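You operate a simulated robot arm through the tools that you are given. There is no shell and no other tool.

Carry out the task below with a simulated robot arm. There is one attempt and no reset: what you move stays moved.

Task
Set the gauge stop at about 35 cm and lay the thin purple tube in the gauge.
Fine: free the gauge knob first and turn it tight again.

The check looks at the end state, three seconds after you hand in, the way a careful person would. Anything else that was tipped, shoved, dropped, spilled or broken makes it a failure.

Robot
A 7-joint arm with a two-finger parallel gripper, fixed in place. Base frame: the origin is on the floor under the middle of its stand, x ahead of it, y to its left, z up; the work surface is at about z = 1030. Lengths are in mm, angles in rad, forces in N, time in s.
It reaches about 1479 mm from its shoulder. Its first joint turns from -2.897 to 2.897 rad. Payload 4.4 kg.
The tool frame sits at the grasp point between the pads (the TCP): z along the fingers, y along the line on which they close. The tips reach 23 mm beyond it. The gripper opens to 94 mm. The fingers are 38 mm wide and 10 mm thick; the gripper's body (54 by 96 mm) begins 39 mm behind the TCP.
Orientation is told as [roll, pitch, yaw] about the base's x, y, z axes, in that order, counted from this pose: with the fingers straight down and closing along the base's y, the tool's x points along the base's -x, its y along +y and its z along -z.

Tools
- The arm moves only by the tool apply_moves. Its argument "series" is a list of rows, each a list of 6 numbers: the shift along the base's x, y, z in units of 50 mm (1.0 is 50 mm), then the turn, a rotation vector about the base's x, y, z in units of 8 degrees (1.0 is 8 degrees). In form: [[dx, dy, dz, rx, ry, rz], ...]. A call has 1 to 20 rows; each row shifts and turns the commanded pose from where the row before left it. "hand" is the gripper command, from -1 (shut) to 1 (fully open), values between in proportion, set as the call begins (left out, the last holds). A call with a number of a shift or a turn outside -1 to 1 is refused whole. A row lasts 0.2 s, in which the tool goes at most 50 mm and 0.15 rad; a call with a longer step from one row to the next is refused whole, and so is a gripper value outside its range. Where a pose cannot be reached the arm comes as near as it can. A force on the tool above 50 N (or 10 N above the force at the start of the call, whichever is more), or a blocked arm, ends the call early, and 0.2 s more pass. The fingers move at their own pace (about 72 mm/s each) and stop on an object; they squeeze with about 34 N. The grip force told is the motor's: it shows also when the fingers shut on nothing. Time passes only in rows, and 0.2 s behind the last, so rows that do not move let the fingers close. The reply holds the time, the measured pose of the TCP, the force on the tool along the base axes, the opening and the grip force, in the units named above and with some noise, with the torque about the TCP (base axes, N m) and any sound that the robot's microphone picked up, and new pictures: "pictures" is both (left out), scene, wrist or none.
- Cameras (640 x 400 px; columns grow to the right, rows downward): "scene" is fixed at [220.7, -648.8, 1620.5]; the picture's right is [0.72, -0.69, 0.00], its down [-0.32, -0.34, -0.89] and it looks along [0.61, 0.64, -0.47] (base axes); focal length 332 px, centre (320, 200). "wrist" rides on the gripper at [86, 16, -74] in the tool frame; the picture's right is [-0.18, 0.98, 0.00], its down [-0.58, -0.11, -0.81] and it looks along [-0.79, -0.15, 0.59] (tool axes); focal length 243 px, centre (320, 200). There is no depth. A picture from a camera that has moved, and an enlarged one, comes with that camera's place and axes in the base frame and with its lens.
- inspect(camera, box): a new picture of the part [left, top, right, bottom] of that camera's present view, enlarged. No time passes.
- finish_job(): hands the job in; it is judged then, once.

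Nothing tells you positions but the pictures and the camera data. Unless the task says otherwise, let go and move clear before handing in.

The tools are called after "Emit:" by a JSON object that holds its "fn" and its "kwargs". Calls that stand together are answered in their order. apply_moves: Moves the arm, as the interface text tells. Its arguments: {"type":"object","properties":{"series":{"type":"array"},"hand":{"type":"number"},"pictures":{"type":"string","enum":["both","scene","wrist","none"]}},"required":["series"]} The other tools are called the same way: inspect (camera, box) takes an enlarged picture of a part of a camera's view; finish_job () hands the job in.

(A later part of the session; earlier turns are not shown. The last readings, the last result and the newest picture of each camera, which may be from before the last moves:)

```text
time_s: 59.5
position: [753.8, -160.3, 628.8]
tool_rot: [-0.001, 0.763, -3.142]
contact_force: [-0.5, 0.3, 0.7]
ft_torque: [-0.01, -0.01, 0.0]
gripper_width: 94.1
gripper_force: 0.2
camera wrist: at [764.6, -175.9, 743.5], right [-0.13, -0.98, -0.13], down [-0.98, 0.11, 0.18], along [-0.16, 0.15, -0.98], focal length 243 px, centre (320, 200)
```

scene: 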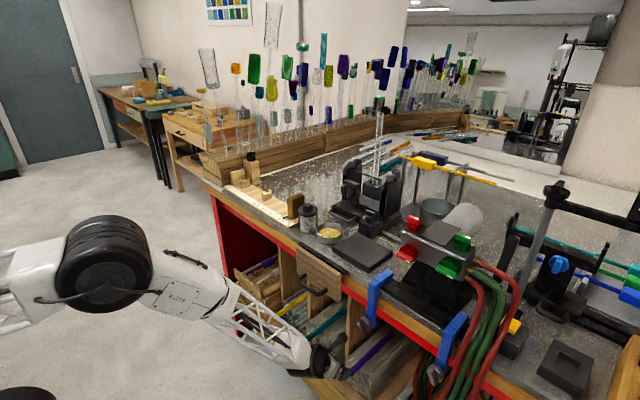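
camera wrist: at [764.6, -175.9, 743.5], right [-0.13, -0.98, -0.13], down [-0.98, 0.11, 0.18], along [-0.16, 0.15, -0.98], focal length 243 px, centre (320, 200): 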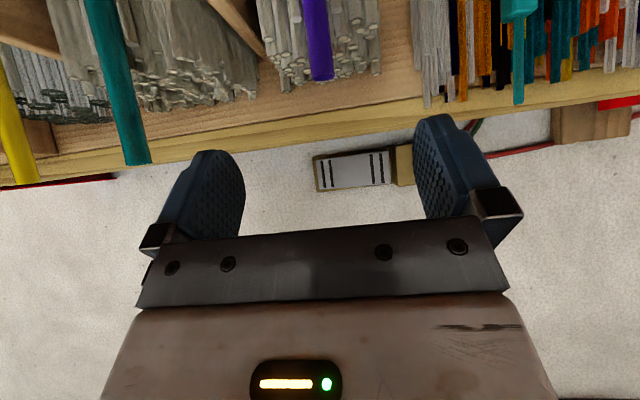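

Looking straight down into the bay now; the purple tube is centred, near end at ~(847,-155). Zooming in.

Emit:
{"fn": "inspect", "kwargs": {"camera": "wrist", "box": [240, 0, 400, 120]}}

Emit:
{"fn": "inspect", "kwargs": {"camera": "scene", "box": [280, 300, 420, 400]}}

```text
3.33 times, centred on (320, 60) of wrist
camera zoom: at [764.6, -175.9, 743.5], right [-0.13, -0.98, -0.13], down [-0.98, 0.11, 0.18], along [-0.16, 0.15, -0.98], focal length 809 px, centre (320, 667)
```

zoom: 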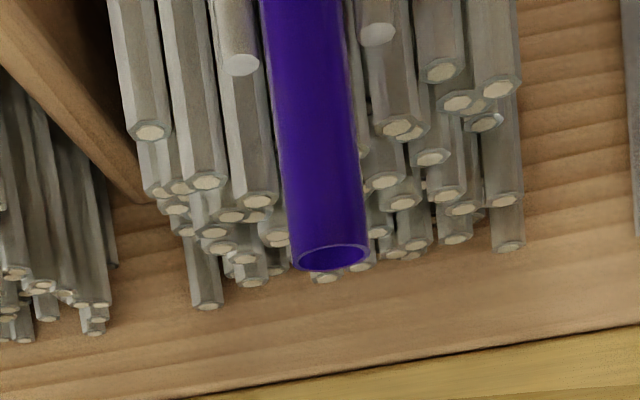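

```text
4.00 times, centred on (350, 350) of scene
camera zoom: at [220.7, -648.8, 1620.5], right [0.72, -0.69, 0.0], down [-0.32, -0.34, -0.89], along [0.61, 0.64, -0.47], focal length 1330 px, centre (200, -400)
```

zoom: 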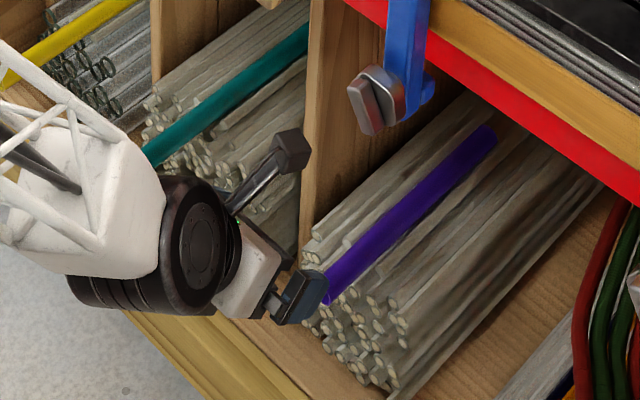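

Tube: axis z≈477, Ø≈23 mm, centred at y≈-155, near end x≈847; rods flank it at full height only beyond x≈900. Plan: first grip just its near end and draw it ~90 mm out so its end overhangs freely, then regrip it well. Approaching above the near end with a 44 mm opening.

Emit:
{"fn": "apply_moves", "kwargs": {"series": [[0.4, 0.05, -0.6, 0, 0, 0], [0.5, 0.05, -0.6, 0, 0, 0], [0.4, 0.0, -0.5, 0, 0, 0], [0, 0, 0, 0, 0, 0]], "hand": -0.06, "pictures": "both"}}

Emit:
{"fn": "inspect", "kwargs": {"camera": "wrist", "box": [220, 60, 420, 220]}}

```text
time_s: 60.5
position: [817.8, -154.1, 544.0]
tool_rot: [0.0, 0.763, -3.141]
contact_force: [0.6, -0.4, 0.4]
ft_torque: [0.02, 0.01, -0.01]
gripper_width: 44.1
gripper_force: 0.1
camera wrist: at [829.1, -170.8, 658.4], right [-0.13, -0.98, -0.13], down [-0.98, 0.11, 0.18], along [-0.16, 0.15, -0.98], focal length 243 px, centre (320, 200)
```

scene: 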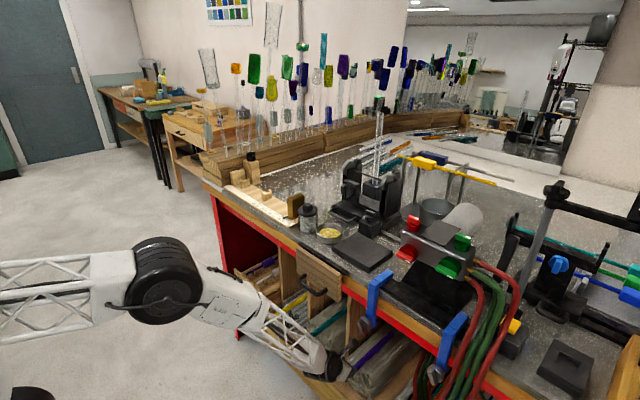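
wrist: 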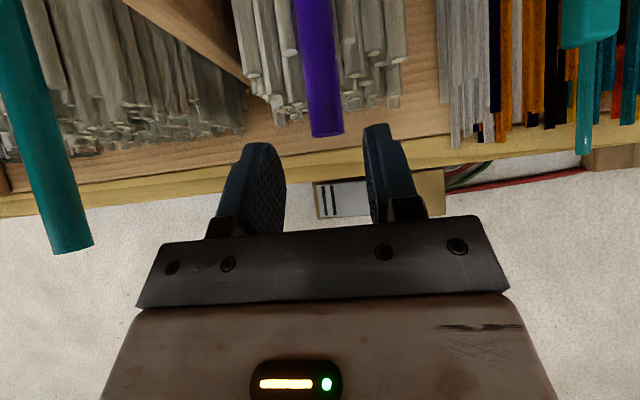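

```text
2.50 times, centred on (320, 140) of wrist
camera zoom: at [829.1, -170.8, 658.4], right [-0.13, -0.98, -0.13], down [-0.98, 0.11, 0.18], along [-0.16, 0.15, -0.98], focal length 606 px, centre (320, 350)
```

zoom: 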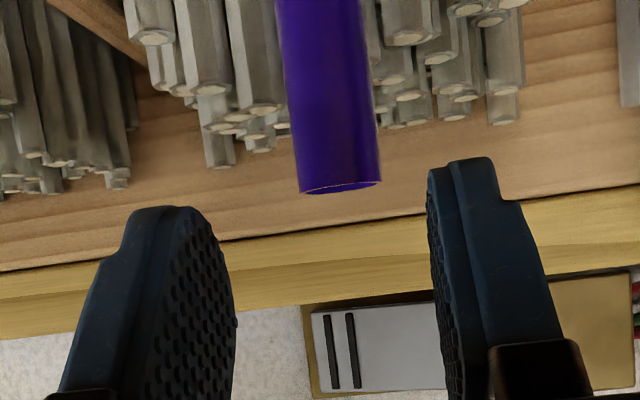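

The tube's near end sticks out ~16 mm past the rods, so there is room to grip it. Moving the fingers around the end.

Emit:
{"fn": "apply_moves", "kwargs": {"series": [[0.34, -0.01, -0.45, 0, 0, 0], [0.34, -0.01, -0.45, 0, 0, 0], [0.0, 0.0, -0.14, 0, 0, 0], [0, 0, 0, 0, 0, 0]], "hand": -0.06, "pictures": "wrist"}}

Emit:
{"fn": "inspect", "kwargs": {"camera": "wrist", "box": [220, 80, 420, 230]}}

Emit:
{"fn": "inspect", "kwargs": {"camera": "scene", "box": [310, 320, 420, 400]}}

```text
time_s: 61.5
position: [853.5, -156.0, 490.1]
tool_rot: [-0.001, 0.762, -3.142]
contact_force: [-0.4, 0.4, -0.4]
ft_torque: [-0.01, 0.01, 0.04]
gripper_width: 44.2
gripper_force: 0.1
camera wrist: at [865.1, -173.0, 604.0], right [-0.13, -0.98, -0.13], down [-0.98, 0.11, 0.18], along [-0.16, 0.15, -0.98], focal length 243 px, centre (320, 200)
```

wrist: 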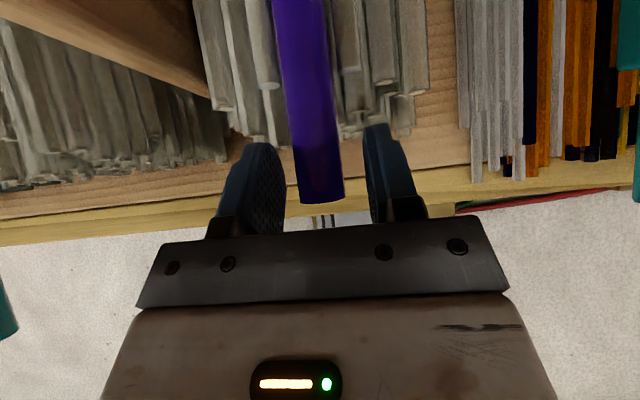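

```text
2.67 times, centred on (320, 155) of wrist
camera zoom: at [865.1, -173.0, 604.0], right [-0.13, -0.98, -0.13], down [-0.98, 0.11, 0.18], along [-0.16, 0.15, -0.98], focal length 647 px, centre (320, 320)
```

zoom: 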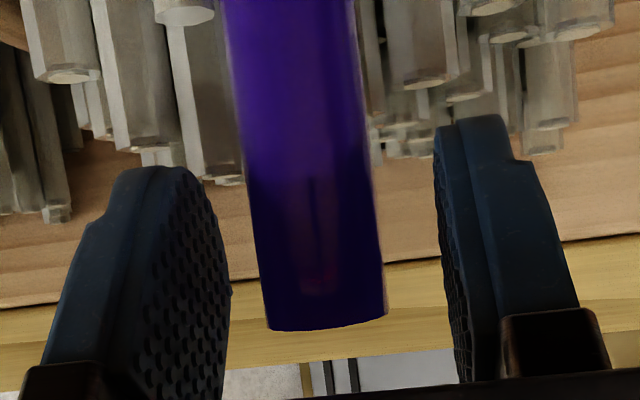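

```text
5.00 times, centred on (365, 360) of scene
camera zoom: at [220.7, -648.8, 1620.5], right [0.72, -0.69, 0.0], down [-0.32, -0.34, -0.89], along [0.61, 0.64, -0.47], focal length 1662 px, centre (95, -600)
```

zoom: 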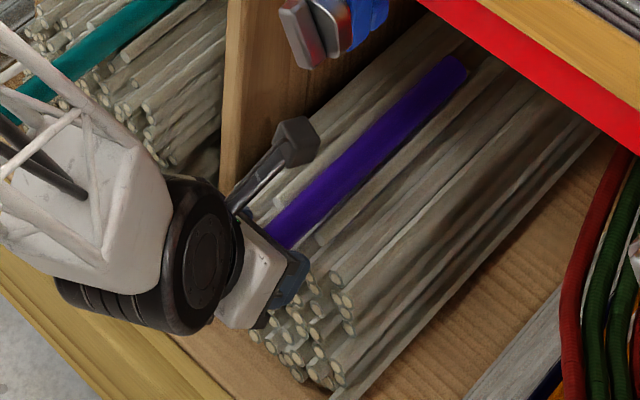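

The fingers are astride the tube's protruding end with free space below. Lowering 4 mm and closing.

Emit:
{"fn": "apply_moves", "kwargs": {"series": [[0, 0.01, -0.08, 0, 0, 0], [0, 0, 0, 0, 0, 0]], "hand": -0.06, "pictures": "none"}}

Emit:
{"fn": "apply_moves", "kwargs": {"series": [[0, 0, 0, 0, 0, 0], [0, 0, 0, 0, 0, 0], [0, 0, 0, 0, 0, 0]], "hand": -1, "pictures": "wrist"}}

Emit:
{"fn": "inspect", "kwargs": {"camera": "wrist", "box": [220, 80, 420, 230]}}

```text
time_s: 62.1
position: [853.5, -154.9, 486.4]
tool_rot: [-0.001, 0.762, -3.14]
contact_force: [-0.2, 0.9, 0.5]
ft_torque: [-0.01, -0.02, -0.03]
gripper_width: 43.9
gripper_force: 0.0
```

```text
time_s: 62.9
position: [854.3, -156.6, 487.5]
tool_rot: [-0.002, 0.762, -3.138]
contact_force: [-0.2, 0.6, 0.7]
ft_torque: [-0.01, 0.04, 0.07]
gripper_width: 22.7
gripper_force: 33.8
camera wrist: at [864.9, -172.9, 601.2], right [-0.13, -0.98, -0.13], down [-0.98, 0.11, 0.18], along [-0.16, 0.15, -0.98], focal length 243 px, centre (320, 200)
```

wrist: 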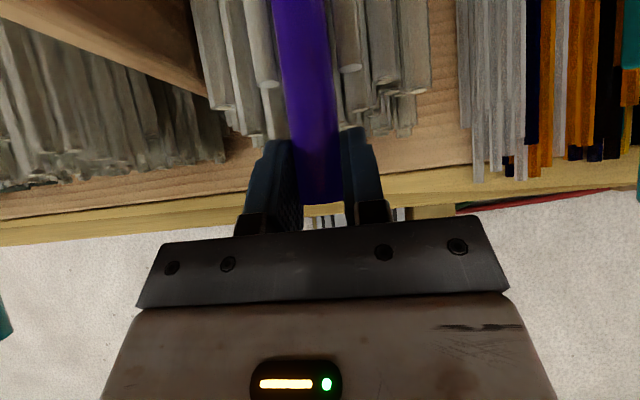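

```text
2.67 times, centred on (320, 155) of wrist
camera zoom: at [864.9, -172.9, 601.2], right [-0.13, -0.98, -0.13], down [-0.98, 0.11, 0.18], along [-0.16, 0.15, -0.98], focal length 647 px, centre (320, 320)
```

zoom: 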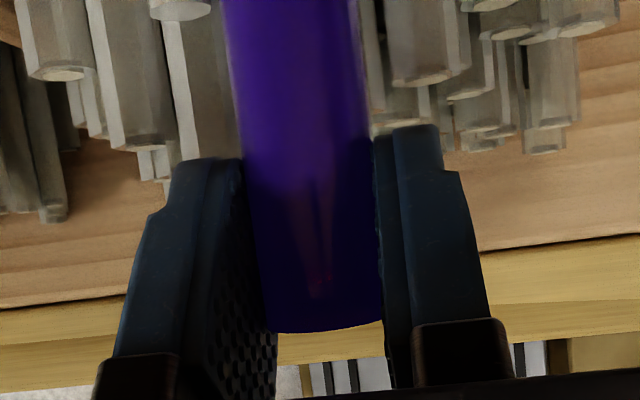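

The tube is gripped (22.7 mm). I'll lift its end ~3 mm and draw it 70 mm straight out along -x, watching the force.

Emit:
{"fn": "apply_moves", "kwargs": {"series": [[0, 0, 0.06, 0, 0, 0], [-0.15, 0, 0, 0, 0, 0], [-0.2, 0, 0, 0, 0, 0], [-0.25, 0, 0, 0, 0, 0], [0, 0, 0, 0, 0, 0]], "hand": -1, "pictures": "both"}}

Emit:
{"fn": "inspect", "kwargs": {"camera": "scene", "box": [310, 320, 420, 400]}}

```text
time_s: 64.1
position: [823.6, -156.0, 490.1]
tool_rot: [-0.002, 0.763, -3.139]
contact_force: [-0.6, -0.3, -1.0]
ft_torque: [0.02, 0.09, 0.04]
gripper_width: 23.3
gripper_force: 33.6
camera wrist: at [834.3, -172.8, 604.2], right [-0.13, -0.98, -0.13], down [-0.98, 0.11, 0.18], along [-0.16, 0.15, -0.98], focal length 243 px, centre (320, 200)
```

scene: 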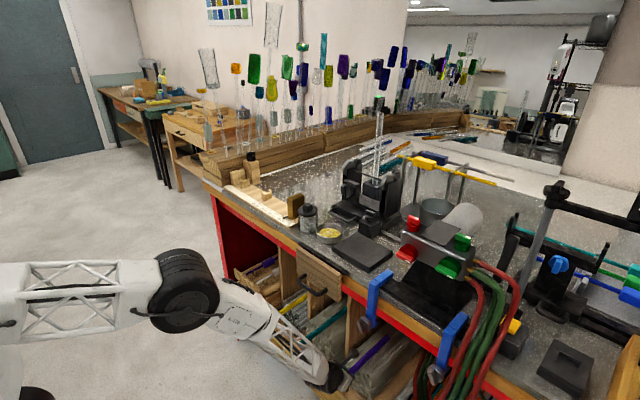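
wrist: 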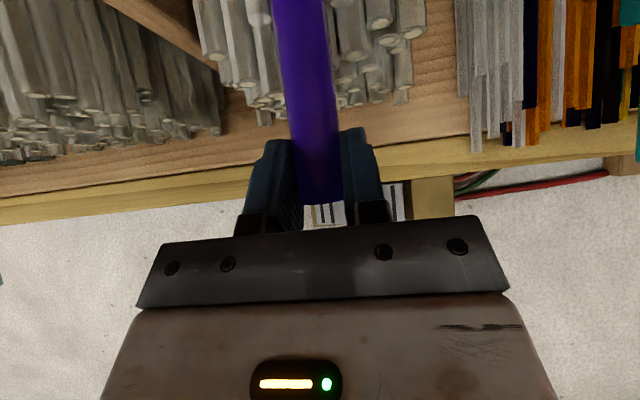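

```text
5.00 times, centred on (365, 360) of scene
camera zoom: at [220.7, -648.8, 1620.5], right [0.72, -0.69, 0.0], down [-0.32, -0.34, -0.89], along [0.61, 0.64, -0.47], focal length 1662 px, centre (95, -600)
```

zoom: 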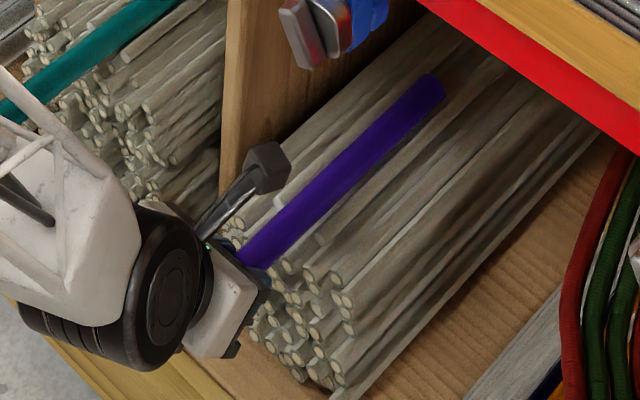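

It comes out freely with the bundle undisturbed. Continuing another 40 mm, then settling it back down.

Emit:
{"fn": "apply_moves", "kwargs": {"series": [[-0.25, 0, 0, 0, 0, 0], [-0.3, 0, 0, 0, 0, 0], [-0.25, 0, 0, 0, 0, 0], [0, 0, 0, 0, 0, 0], [0, 0, -0.04, 0, 0, 0], [0, 0, -0.03, 0, 0, 0], [0, 0, 0, 0, 0, 0]], "hand": -1, "pictures": "both"}}

Emit:
{"fn": "inspect", "kwargs": {"camera": "scene", "box": [310, 320, 420, 400]}}

Emit:
{"fn": "inspect", "kwargs": {"camera": "wrist", "box": [220, 0, 420, 150]}}

```text
time_s: 65.7
position: [786.3, -154.9, 485.8]
tool_rot: [0.002, 0.765, -3.139]
contact_force: [3.5, -0.6, 7.8]
ft_torque: [-0.02, -1.05, -0.02]
gripper_width: 22.7
gripper_force: 33.6
camera wrist: at [797.0, -172.4, 599.8], right [-0.13, -0.98, -0.13], down [-0.98, 0.11, 0.18], along [-0.16, 0.15, -0.98], focal length 243 px, centre (320, 200)
```

scene: 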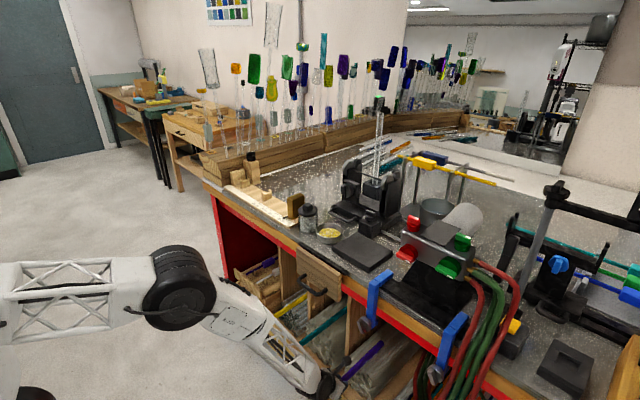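
wrist: 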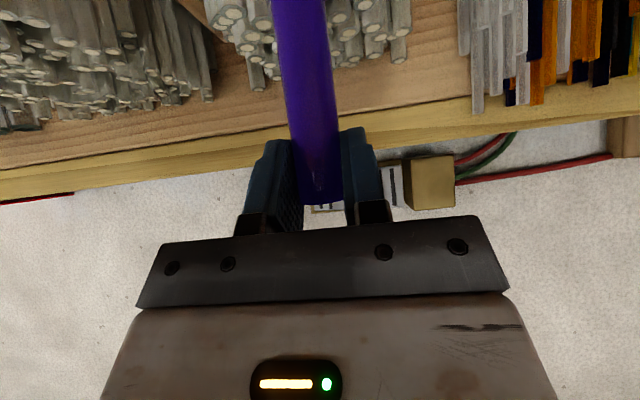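

```text
5.00 times, centred on (365, 360) of scene
camera zoom: at [220.7, -648.8, 1620.5], right [0.72, -0.69, 0.0], down [-0.32, -0.34, -0.89], along [0.61, 0.64, -0.47], focal length 1662 px, centre (95, -600)
```

zoom: 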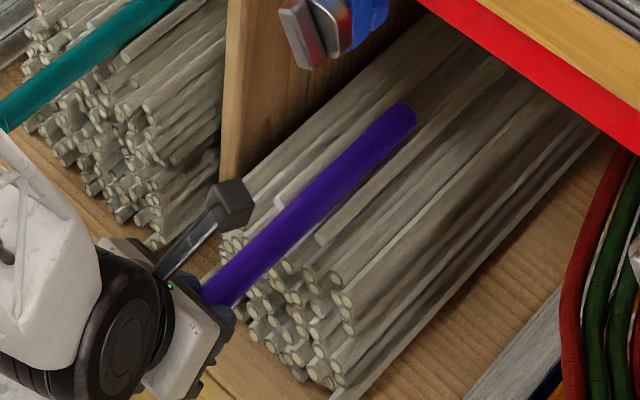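

```text
2.67 times, centred on (320, 75) of wrist
camera zoom: at [797.0, -172.4, 599.8], right [-0.13, -0.98, -0.13], down [-0.98, 0.11, 0.18], along [-0.16, 0.15, -0.98], focal length 647 px, centre (320, 533)
```

zoom: 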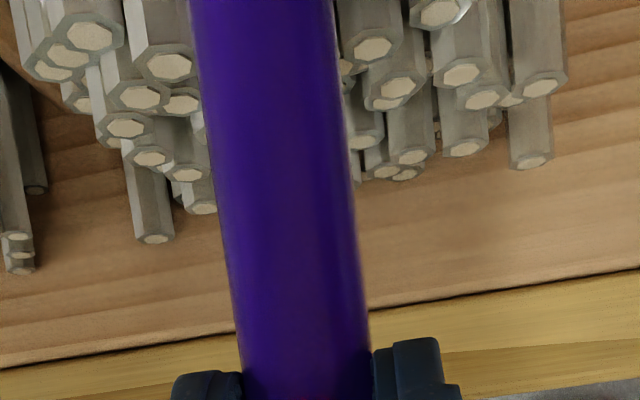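

Force shows the tube is now supported only from x≈918 on, so at this pull-out its balance would be marginal. I'll slide it back in ~38 mm so its centre of mass sits safely over the bundle, then set it down.

Emit:
{"fn": "apply_moves", "kwargs": {"series": [[0, 0, 0.07, 0, 0, 0], [0.25, 0, 0, 0, 0, 0], [0.26, 0, 0, 0, 0, 0], [0.25, 0, 0, 0, 0, 0], [0, 0, 0, 0, 0, 0]], "hand": -1, "pictures": "none"}}

Emit:
{"fn": "apply_moves", "kwargs": {"series": [[0, 0, -0.04, 0, 0, 0], [0, 0, 0, 0, 0, 0]], "hand": -1, "pictures": "wrist"}}

```text
time_s: 66.9
position: [824.8, -151.4, 488.9]
tool_rot: [-0.003, 0.763, -3.14]
contact_force: [0.1, 0.9, -1.2]
ft_torque: [-0.01, 0.09, -0.02]
gripper_width: 23.0
gripper_force: 33.8
```

```text
time_s: 67.5
position: [823.9, -153.7, 488.1]
tool_rot: [-0.001, 0.764, -3.14]
contact_force: [0.0, 0.4, -0.9]
ft_torque: [0.01, 0.08, 0.01]
gripper_width: 22.9
gripper_force: 34.1
camera wrist: at [834.3, -170.4, 601.7], right [-0.13, -0.98, -0.13], down [-0.98, 0.11, 0.18], along [-0.16, 0.15, -0.98], focal length 243 px, centre (320, 200)
```

wrist: 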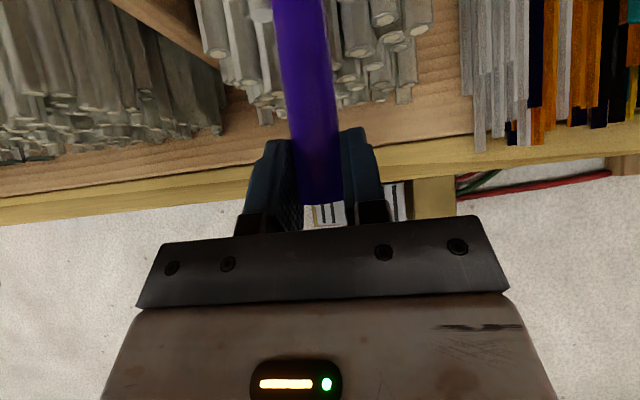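

The tube (≈90 g) is held free. Lowering a little more until the bundle carries it.

Emit:
{"fn": "apply_moves", "kwargs": {"series": [[0, 0, -0.03, 0, 0, 0], [0, 0, 0, 0, 0, 0]], "hand": -1, "pictures": "none"}}

```text
time_s: 68.1
position: [823.5, -153.7, 487.0]
tool_rot: [0.0, 0.762, -3.14]
contact_force: [0.5, -0.8, 1.3]
ft_torque: [-0.03, -0.01, -0.04]
gripper_width: 22.9
gripper_force: 33.6
```

Contact made near x≈869, well in front of the centre of mass, so it should rest stably. Opening the fingers and checking.

Emit:
{"fn": "apply_moves", "kwargs": {"series": [[0, 0, 0, 0, 0, 0], [0, 0, 0, 0, 0, 0]], "hand": -0.06, "pictures": "both"}}

Emit:
{"fn": "inspect", "kwargs": {"camera": "scene", "box": [310, 320, 420, 400]}}

Emit:
{"fn": "inspect", "kwargs": {"camera": "wrist", "box": [220, 80, 420, 230]}}

```text
time_s: 68.7
position: [822.6, -152.7, 487.0]
tool_rot: [-0.002, 0.764, -3.14]
contact_force: [-0.2, 0.1, 0.3]
ft_torque: [-0.01, -0.01, 0.0]
gripper_width: 44.2
gripper_force: 0.1
camera wrist: at [834.0, -170.1, 600.1], right [-0.13, -0.98, -0.13], down [-0.98, 0.11, 0.18], along [-0.16, 0.15, -0.98], focal length 243 px, centre (320, 200)
```

scene: 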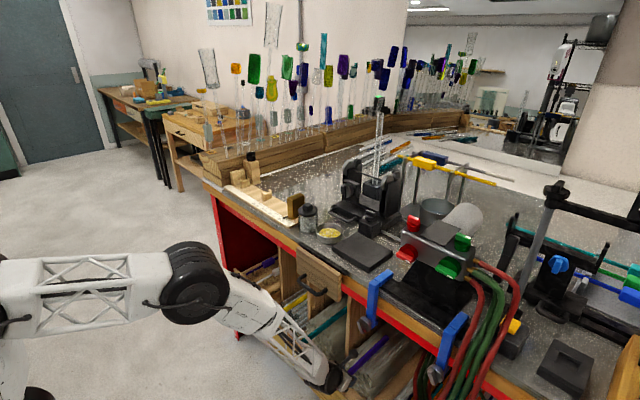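
wrist: 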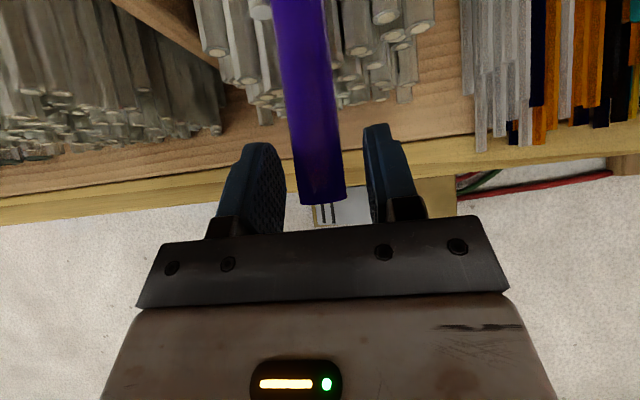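

```text
5.00 times, centred on (365, 360) of scene
camera zoom: at [220.7, -648.8, 1620.5], right [0.72, -0.69, 0.0], down [-0.32, -0.34, -0.89], along [0.61, 0.64, -0.47], focal length 1662 px, centre (95, -600)
```

zoom: 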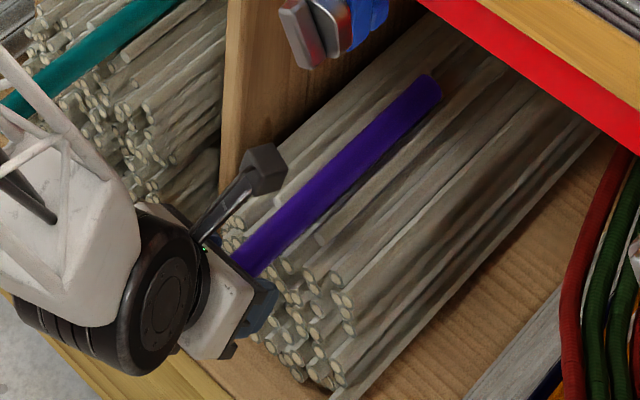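

```text
2.67 times, centred on (320, 155) of wrist
camera zoom: at [834.0, -170.1, 600.1], right [-0.13, -0.98, -0.13], down [-0.98, 0.11, 0.18], along [-0.16, 0.15, -0.98], focal length 647 px, centre (320, 320)
```

zoom: 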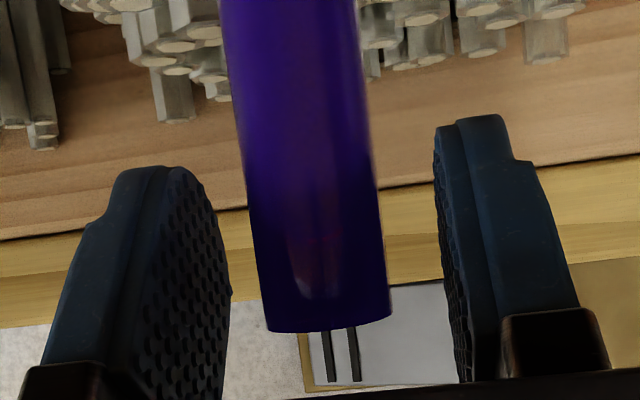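

The tube rests stably, near end now at ~813 with ~49 mm of free overhang. I'll raise, steepen the hand to ~28° and regrip about 27 mm from the end.

Emit:
{"fn": "apply_moves", "kwargs": {"series": [[0, 0, 0.8, 0, 0, 0], [0, 0, 0.1, 0, 1, 0], [0.2, 0, 0, 0, 1, 0], [0.15, 0, 0, 0, 0, 0], [0, 0, -0.3, 0, 0, 0], [0, 0, 0, 0, 0, 0]], "hand": -0.06, "pictures": "both"}}

Emit:
{"fn": "inspect", "kwargs": {"camera": "wrist", "box": [220, 80, 420, 230]}}

```text
time_s: 70.1
position: [842.0, -154.0, 517.3]
tool_rot: [0.0, 0.484, -3.141]
contact_force: [-0.6, -0.1, 0.2]
ft_torque: [-0.02, 0.0, 0.0]
gripper_width: 44.1
gripper_force: 0.0
camera wrist: at [883.6, -171.8, 622.5], right [-0.16, -0.98, -0.09], down [-0.89, 0.11, 0.44], along [-0.43, 0.15, -0.89], focal length 243 px, centre (320, 200)
```

scene: 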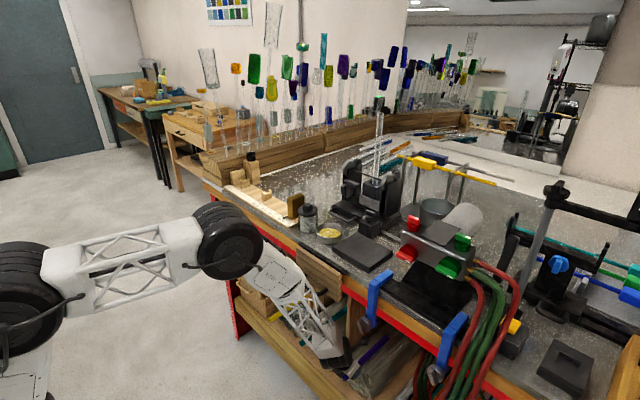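
wrist: 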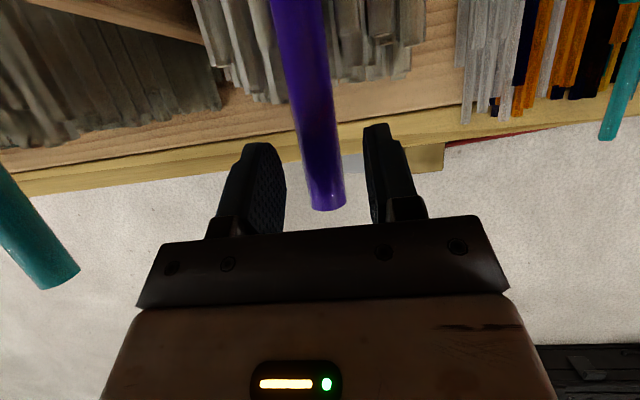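

```text
2.67 times, centred on (320, 155) of wrist
camera zoom: at [883.6, -171.8, 622.5], right [-0.16, -0.98, -0.09], down [-0.89, 0.11, 0.44], along [-0.43, 0.15, -0.89], focal length 647 px, centre (320, 320)
```

zoom: 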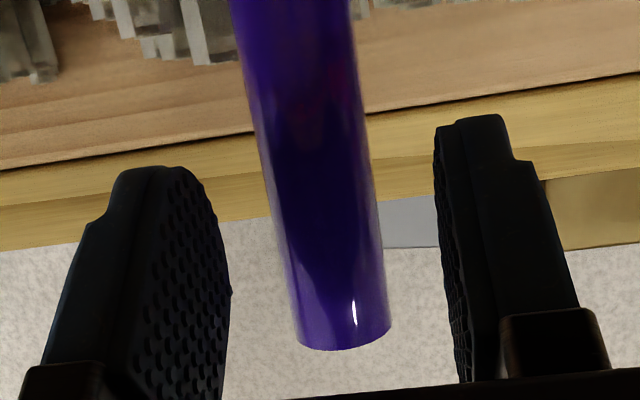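

Emit:
{"fn": "inspect", "kwargs": {"camera": "scene", "box": [220, 230, 400, 380]}}

```text
2.67 times, centred on (310, 305) of scene
camera zoom: at [220.7, -648.8, 1620.5], right [0.72, -0.69, 0.0], down [-0.32, -0.34, -0.89], along [0.61, 0.64, -0.47], focal length 887 px, centre (347, -80)
```

zoom: 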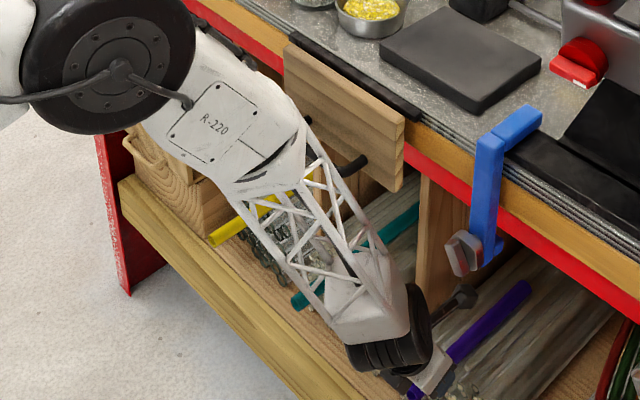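

The drawer handle has some 10–20 mm clearance to the forearm and lowering increases it. Descending onto the tube and gripping.

Emit:
{"fn": "apply_moves", "kwargs": {"series": [[0, 0, -0.3, 0, 0, 0], [0, 0, -0.34, 0, 0, 0], [0, 0, 0, 0, 0, 0]], "hand": -0.06, "pictures": "wrist"}}

Emit:
{"fn": "inspect", "kwargs": {"camera": "wrist", "box": [220, 80, 420, 230]}}

```text
time_s: 70.9
position: [840.4, -154.8, 484.3]
tool_rot: [-0.001, 0.485, -3.139]
contact_force: [0.2, 0.3, 0.5]
ft_torque: [0.04, 0.0, -0.01]
gripper_width: 44.2
gripper_force: 0.2
camera wrist: at [883.7, -172.1, 591.2], right [-0.16, -0.98, -0.09], down [-0.89, 0.11, 0.44], along [-0.43, 0.15, -0.89], focal length 243 px, centre (320, 200)
```

wrist: 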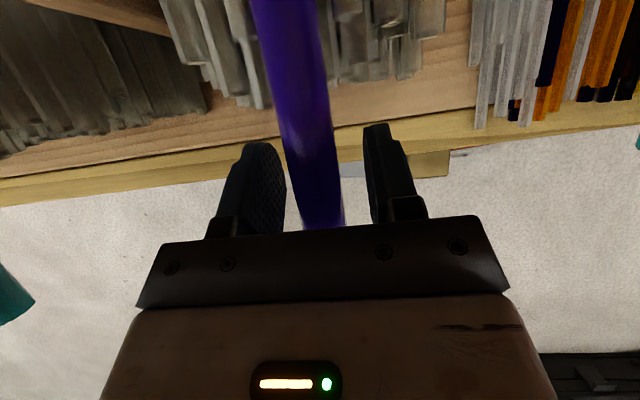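

```text
2.67 times, centred on (320, 155) of wrist
camera zoom: at [883.7, -172.1, 591.2], right [-0.16, -0.98, -0.09], down [-0.89, 0.11, 0.44], along [-0.43, 0.15, -0.89], focal length 647 px, centre (320, 320)
```

zoom: 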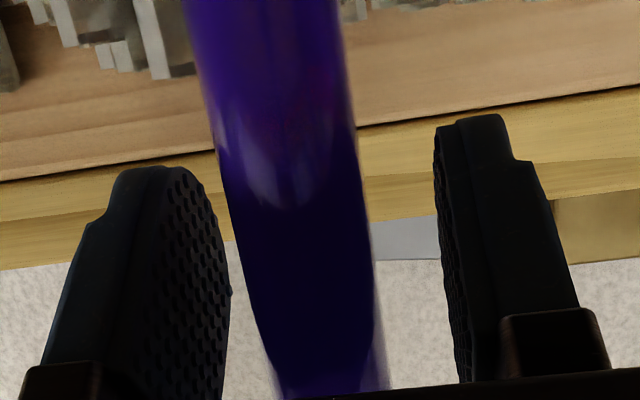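

Emit:
{"fn": "apply_moves", "kwargs": {"series": [[0, 0, 0, 0, 0, 0], [0, 0, 0, 0, 0, 0], [0, 0, 0, 0, 0, 0]], "hand": -1, "pictures": "none"}}

Emit:
{"fn": "apply_moves", "kwargs": {"series": [[0, 0, 0.1, 0, 0, 0], [-0.2, 0, 0.05, 0, 0, 0], [0, 0, 0, 0, 0, 0]], "hand": -1, "pictures": "both"}}

Emit:
{"fn": "inspect", "kwargs": {"camera": "scene", "box": [220, 230, 400, 380]}}

```text
time_s: 71.7
position: [842.7, -154.3, 484.6]
tool_rot: [-0.002, 0.482, -3.138]
contact_force: [1.1, -0.9, 0.1]
ft_torque: [0.0, -0.23, 0.03]
gripper_width: 22.9
gripper_force: 33.9
```

```text
time_s: 72.5
position: [832.2, -154.8, 492.0]
tool_rot: [-0.002, 0.483, -3.142]
contact_force: [-0.1, 0.6, -0.7]
ft_torque: [0.05, 0.04, -0.04]
gripper_width: 23.3
gripper_force: 34.2
camera wrist: at [873.1, -171.1, 597.7], right [-0.16, -0.98, -0.09], down [-0.89, 0.11, 0.44], along [-0.43, 0.15, -0.89], focal length 243 px, centre (320, 200)
```

scene: 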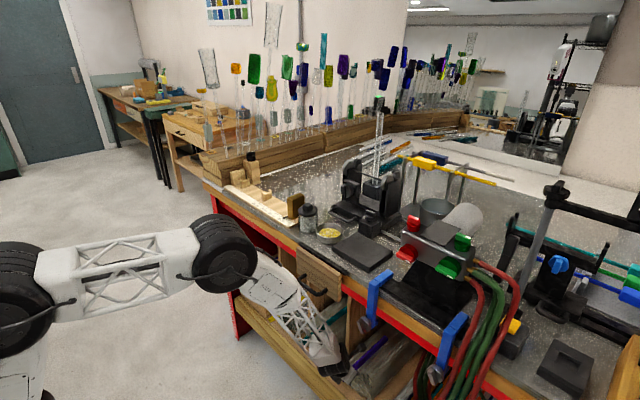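
wrist: 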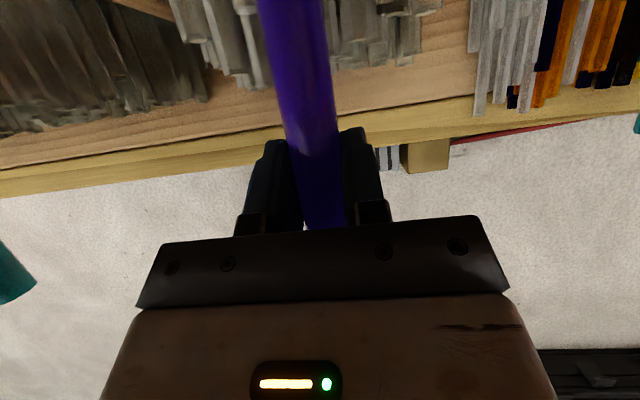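

```text
2.67 times, centred on (310, 305) of scene
camera zoom: at [220.7, -648.8, 1620.5], right [0.72, -0.69, 0.0], down [-0.32, -0.34, -0.89], along [0.61, 0.64, -0.47], focal length 887 px, centre (347, -80)
```

zoom: 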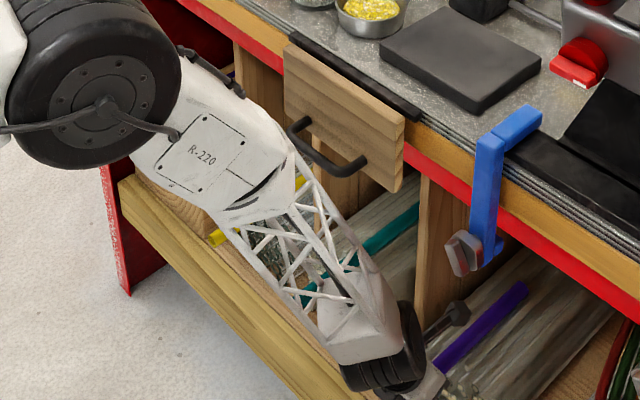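

Well gripped and lifted off. Now drawing it straight out of the bay along -x.

Emit:
{"fn": "apply_moves", "kwargs": {"series": [[-0.3, 0, 0.1, 0, 0, 0], [-0.6, 0, 0.1, 0, 0, 0], [-0.8, 0, 0, 0, 0, 0], [-0.9, 0, 0, 0, 0, 0], [-0.9, 0, 0, 0, 0, 0], [-0.9, 0, 0, 0, 0, 0], [-0.9, 0, 0, 0, 0, 0], [0, 0, 0, 0, 0, 0]], "hand": -1, "pictures": "both"}}

```text
time_s: 74.3
position: [564.8, -152.6, 501.2]
tool_rot: [-0.004, 0.484, -3.141]
contact_force: [-0.7, -0.5, -0.6]
ft_torque: [0.03, 0.1, -0.01]
gripper_width: 22.6
gripper_force: 33.5
camera wrist: at [606.8, -170.0, 608.2], right [-0.16, -0.98, -0.09], down [-0.89, 0.11, 0.44], along [-0.43, 0.15, -0.89], focal length 243 px, centre (320, 200)
```

scene: 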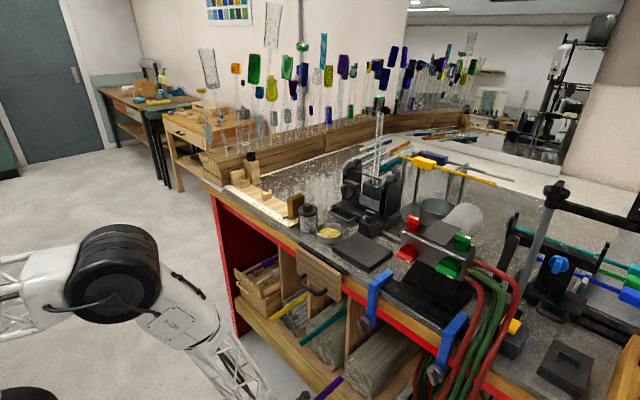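
wrist: 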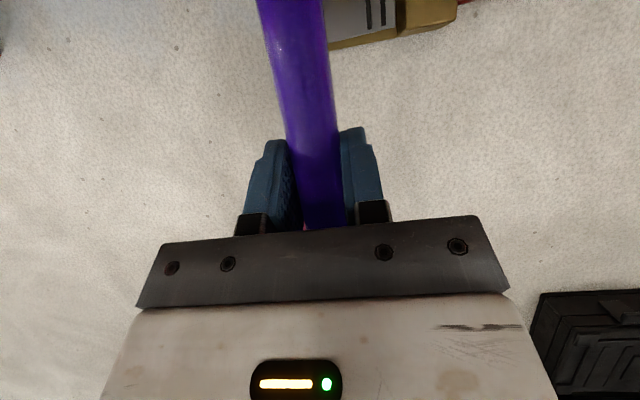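

The tube is out of the bay. A little further back, then I'll swing it 90° so it points along +y, still in front of the bench.

Emit:
{"fn": "apply_moves", "kwargs": {"series": [[-0.7, 0, 0.2, 0, 0, 0], [-0.6, 0, 0.3, 0, 0, 0], [0, 0, 0.3, 0, 0, 1], [0, 0, 0.3, 0, 0, 1], [0, 0, 0.3, 0, 0, 1], [0, 0, 0.3, 0, 0, 1], [0, 0, 0.3, 0, 0, 1], [0, 0, 0.3, 0, 0, 1], [0, 0, 0.3, 0, 0, 1], [0, 0, 0.3, 0, 0, 1], [0, 0, 0, 0, 0, 0]], "hand": -1, "pictures": "both"}}

```text
time_s: 76.7
position: [501.8, -154.2, 645.6]
tool_rot: [-0.002, 0.484, -2.022]
contact_force: [0.8, -0.1, -0.8]
ft_torque: [-0.07, 0.04, -0.03]
gripper_width: 22.9
gripper_force: 34.5
camera wrist: at [533.4, -124.7, 752.2], right [0.81, -0.58, -0.09], down [-0.49, -0.75, 0.44], along [-0.32, -0.32, -0.89], focal length 243 px, centre (320, 200)
```

scene: 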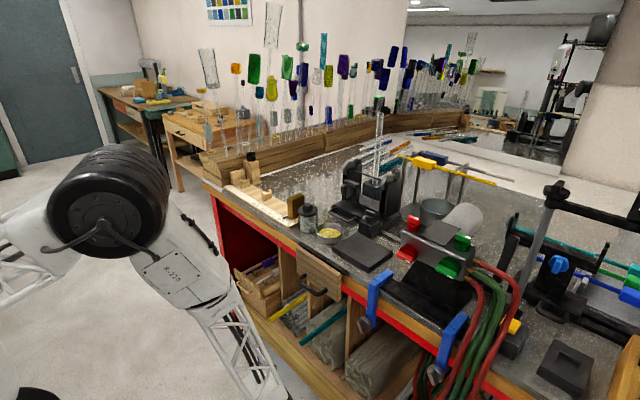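
wrist: 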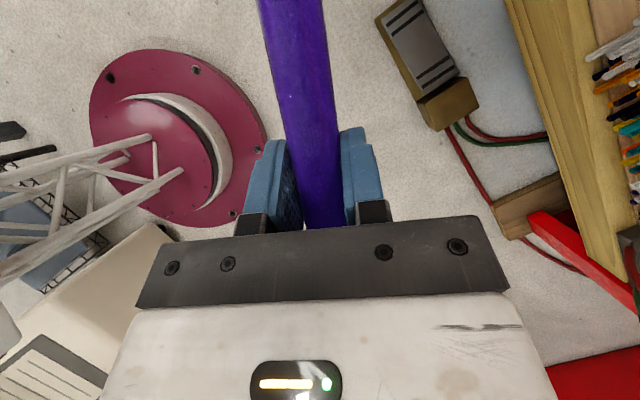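

The tube is held steadily. I'll finish the swing to exactly along +y and raise it in front of the bench.

Emit:
{"fn": "apply_moves", "kwargs": {"series": [[0, 0, 0.5, 0, 0, 1], [0, 0, 0.5, 0, 0, 1], [0, 0, 0.5, 0, 0, 1], [0, 0, 0.8, 0, 0, 0.23], [0, 0, 0.9, 0, 0, 0], [0, 0, 0.9, 0, 0, 0], [0, 0, 0.9, 0, 0, 0], [0, 0, 0.9, 0, 0, 0], [0, 0, 0.9, 0, 0, 0], [0, 0, 0.9, 0, 0, 0], [0, 0, 0.9, 0, 0, 0], [0, 0, 0.9, 0, 0, 0], [0, 0, 0.9, 0, 0, 0], [0, 0, 0.9, 0, 0, 0], [0, 0, 0.9, 0, 0, 0], [0, 0, 0.6, 0, 0, 0], [0, 0, 0, 0, 0, 0]], "hand": -1, "pictures": "both"}}

```text
time_s: 80.3
position: [500.2, -153.6, 1288.8]
tool_rot: [-0.001, 0.483, -1.573]
contact_force: [0.3, -0.3, -0.7]
ft_torque: [-0.11, 0.02, -0.03]
gripper_width: 22.7
gripper_force: 34.1
camera wrist: at [516.1, -113.3, 1394.6], right [0.98, -0.16, -0.09], down [-0.11, -0.89, 0.44], along [-0.15, -0.43, -0.89], focal length 243 px, centre (320, 200)
```

scene: 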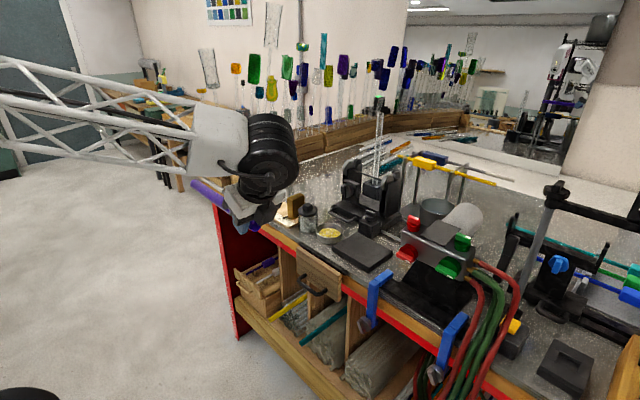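
wrist: 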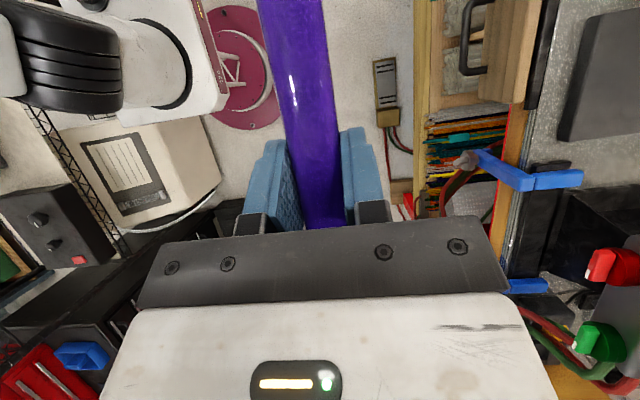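

The tube points along +y. Moving over toward the gauge (rests at about y=291 and 442, axis x≈841), staying high.

Emit:
{"fn": "apply_moves", "kwargs": {"series": [[0, 0.9, 0, 0, 0, 0], [0, 0.9, 0, 0, 0, 0], [0, 0.9, 0, 0, 0, 0], [0.3, 0.8, 0, 0, 0, 0], [0.4, 0.8, 0, 0, 0, 0], [0.5, 0.75, 0, 0, 0, 0], [0.5, 0.75, 0, 0, 0, 0], [0.5, 0.75, 0, 0, 0, 0], [0.6, 0.7, 0, 0, 0, 0], [0.6, 0.6, 0, 0, 0, 0], [0, 0, 0, 0, 0, 0]], "hand": -1, "pictures": "both"}}

```text
time_s: 82.7
position: [669.9, 236.7, 1286.4]
tool_rot: [-0.001, 0.483, -1.57]
contact_force: [-0.2, -0.1, -0.3]
ft_torque: [-0.08, -0.01, -0.01]
gripper_width: 22.9
gripper_force: 33.9
camera wrist: at [685.2, 277.6, 1393.0], right [0.98, -0.16, -0.09], down [-0.11, -0.89, 0.44], along [-0.15, -0.43, -0.89], focal length 243 px, centre (320, 200)
```

scene: 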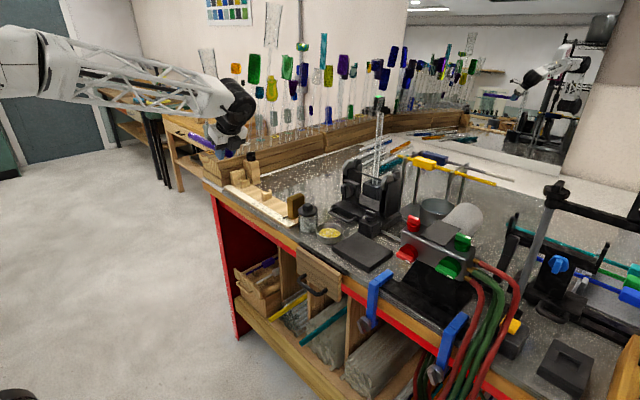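
wrist: 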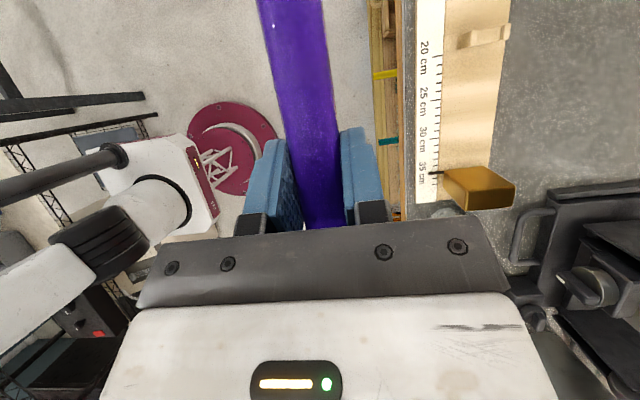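

Emit:
{"fn": "inspect", "kwargs": {"camera": "wrist", "box": [400, 0, 540, 100]}}

Emit:
{"fn": "inspect", "kwargs": {"camera": "wrist", "box": [400, 80, 540, 220]}}

Emit:
{"fn": "inspect", "kwargs": {"camera": "scene", "box": [180, 100, 320, 240]}}

```text
4.00 times, centred on (470, 50) of wrist
camera zoom: at [685.2, 277.6, 1393.0], right [0.98, -0.16, -0.09], down [-0.11, -0.89, 0.44], along [-0.15, -0.43, -0.89], focal length 970 px, centre (-280, 800)
```

zoom: 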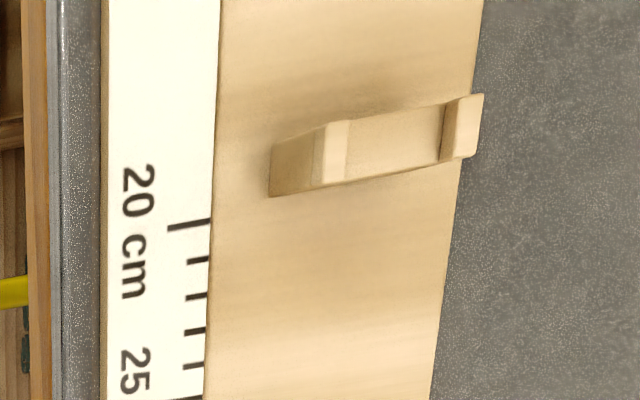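

```text
2.86 times, centred on (470, 150) of wrist
camera zoom: at [685.2, 277.6, 1393.0], right [0.98, -0.16, -0.09], down [-0.11, -0.89, 0.44], along [-0.15, -0.43, -0.89], focal length 693 px, centre (-109, 343)
```

zoom: 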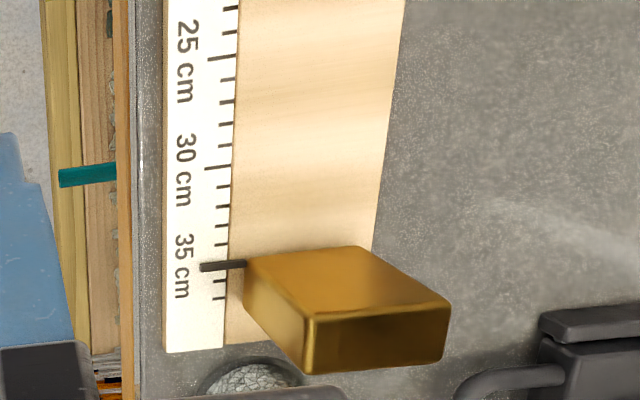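

```text
2.86 times, centred on (250, 170) of scene
camera zoom: at [220.7, -648.8, 1620.5], right [0.72, -0.69, 0.0], down [-0.32, -0.34, -0.89], along [0.61, 0.64, -0.47], focal length 950 px, centre (520, 286)
```

zoom: 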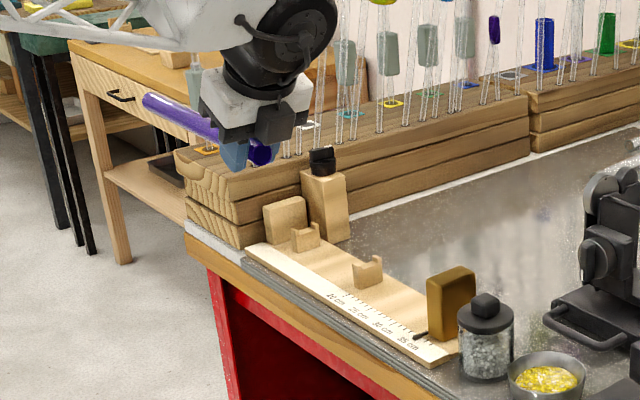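

I can see rest 2 clearly. Moving over the gauge axis and lowering to ~100 mm above the rests.

Emit:
{"fn": "apply_moves", "kwargs": {"series": [[0.8, 0, 0, 0, 0, 0], [0.8, 0.1, 0, 0, 0, 0], [0.8, 0.1, 0, 0, 0, 0], [0.8, 0, -0.2, 0, 0, 0], [0.26, 0, -0.6, 0, 0, 0], [0, 0, -0.7, 0, 0, 0], [0, 0, -0.6, 0, 0, 0], [0, 0, 0, 0, 0, 0]], "hand": -1, "pictures": "both"}}

Emit:
{"fn": "inspect", "kwargs": {"camera": "wrist", "box": [220, 0, 420, 150]}}

Emit:
{"fn": "inspect", "kwargs": {"camera": "scene", "box": [220, 110, 320, 230]}}

```text
time_s: 84.5
position: [843.6, 246.6, 1182.5]
tool_rot: [-0.002, 0.483, -1.573]
contact_force: [0.2, 0.5, -1.4]
ft_torque: [-0.1, 0.0, 0.02]
gripper_width: 22.8
gripper_force: 34.0
camera wrist: at [860.0, 287.2, 1288.7], right [0.98, -0.16, -0.09], down [-0.11, -0.89, 0.44], along [-0.15, -0.43, -0.89], focal length 243 px, centre (320, 200)
```

scene: 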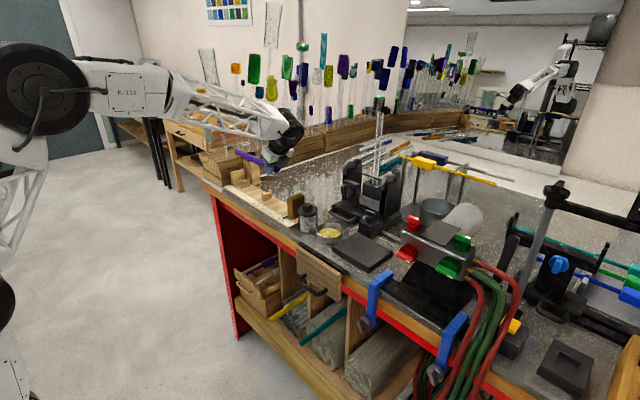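
wrist: 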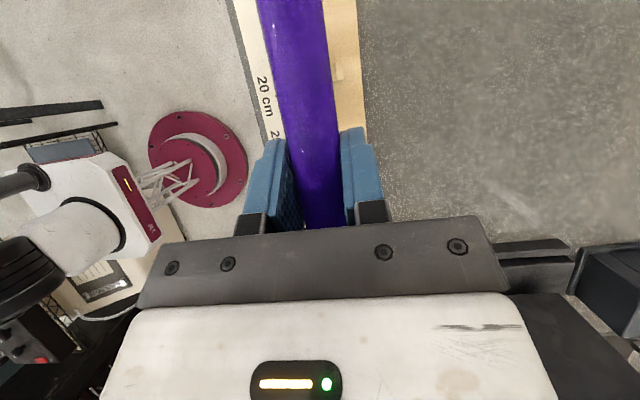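

```text
2.67 times, centred on (320, 75) of wrist
camera zoom: at [860.0, 287.2, 1288.7], right [0.98, -0.16, -0.09], down [-0.11, -0.89, 0.44], along [-0.15, -0.43, -0.89], focal length 647 px, centre (320, 533)
```

zoom: 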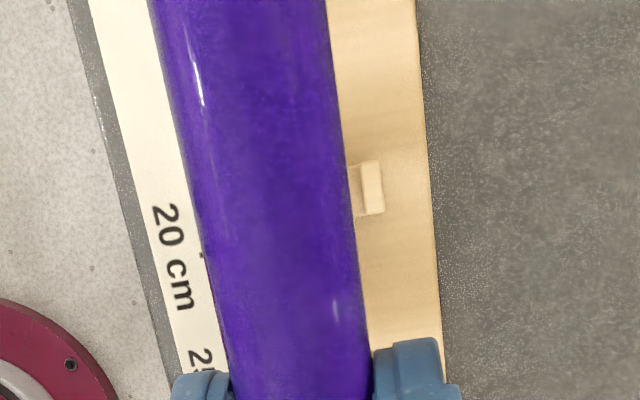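

```text
3.33 times, centred on (270, 170) of scene
camera zoom: at [220.7, -648.8, 1620.5], right [0.72, -0.69, 0.0], down [-0.32, -0.34, -0.89], along [0.61, 0.64, -0.47], focal length 1108 px, centre (487, 300)
```

zoom: 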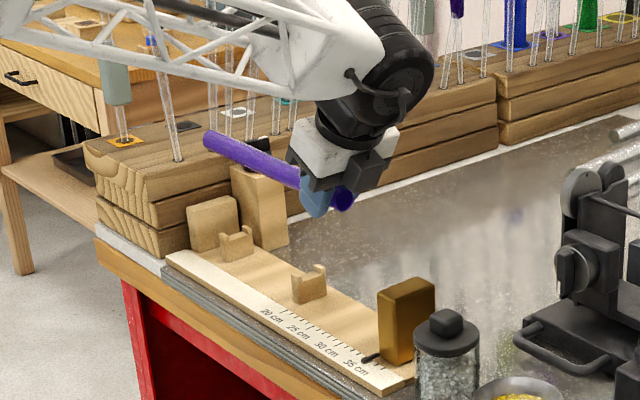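

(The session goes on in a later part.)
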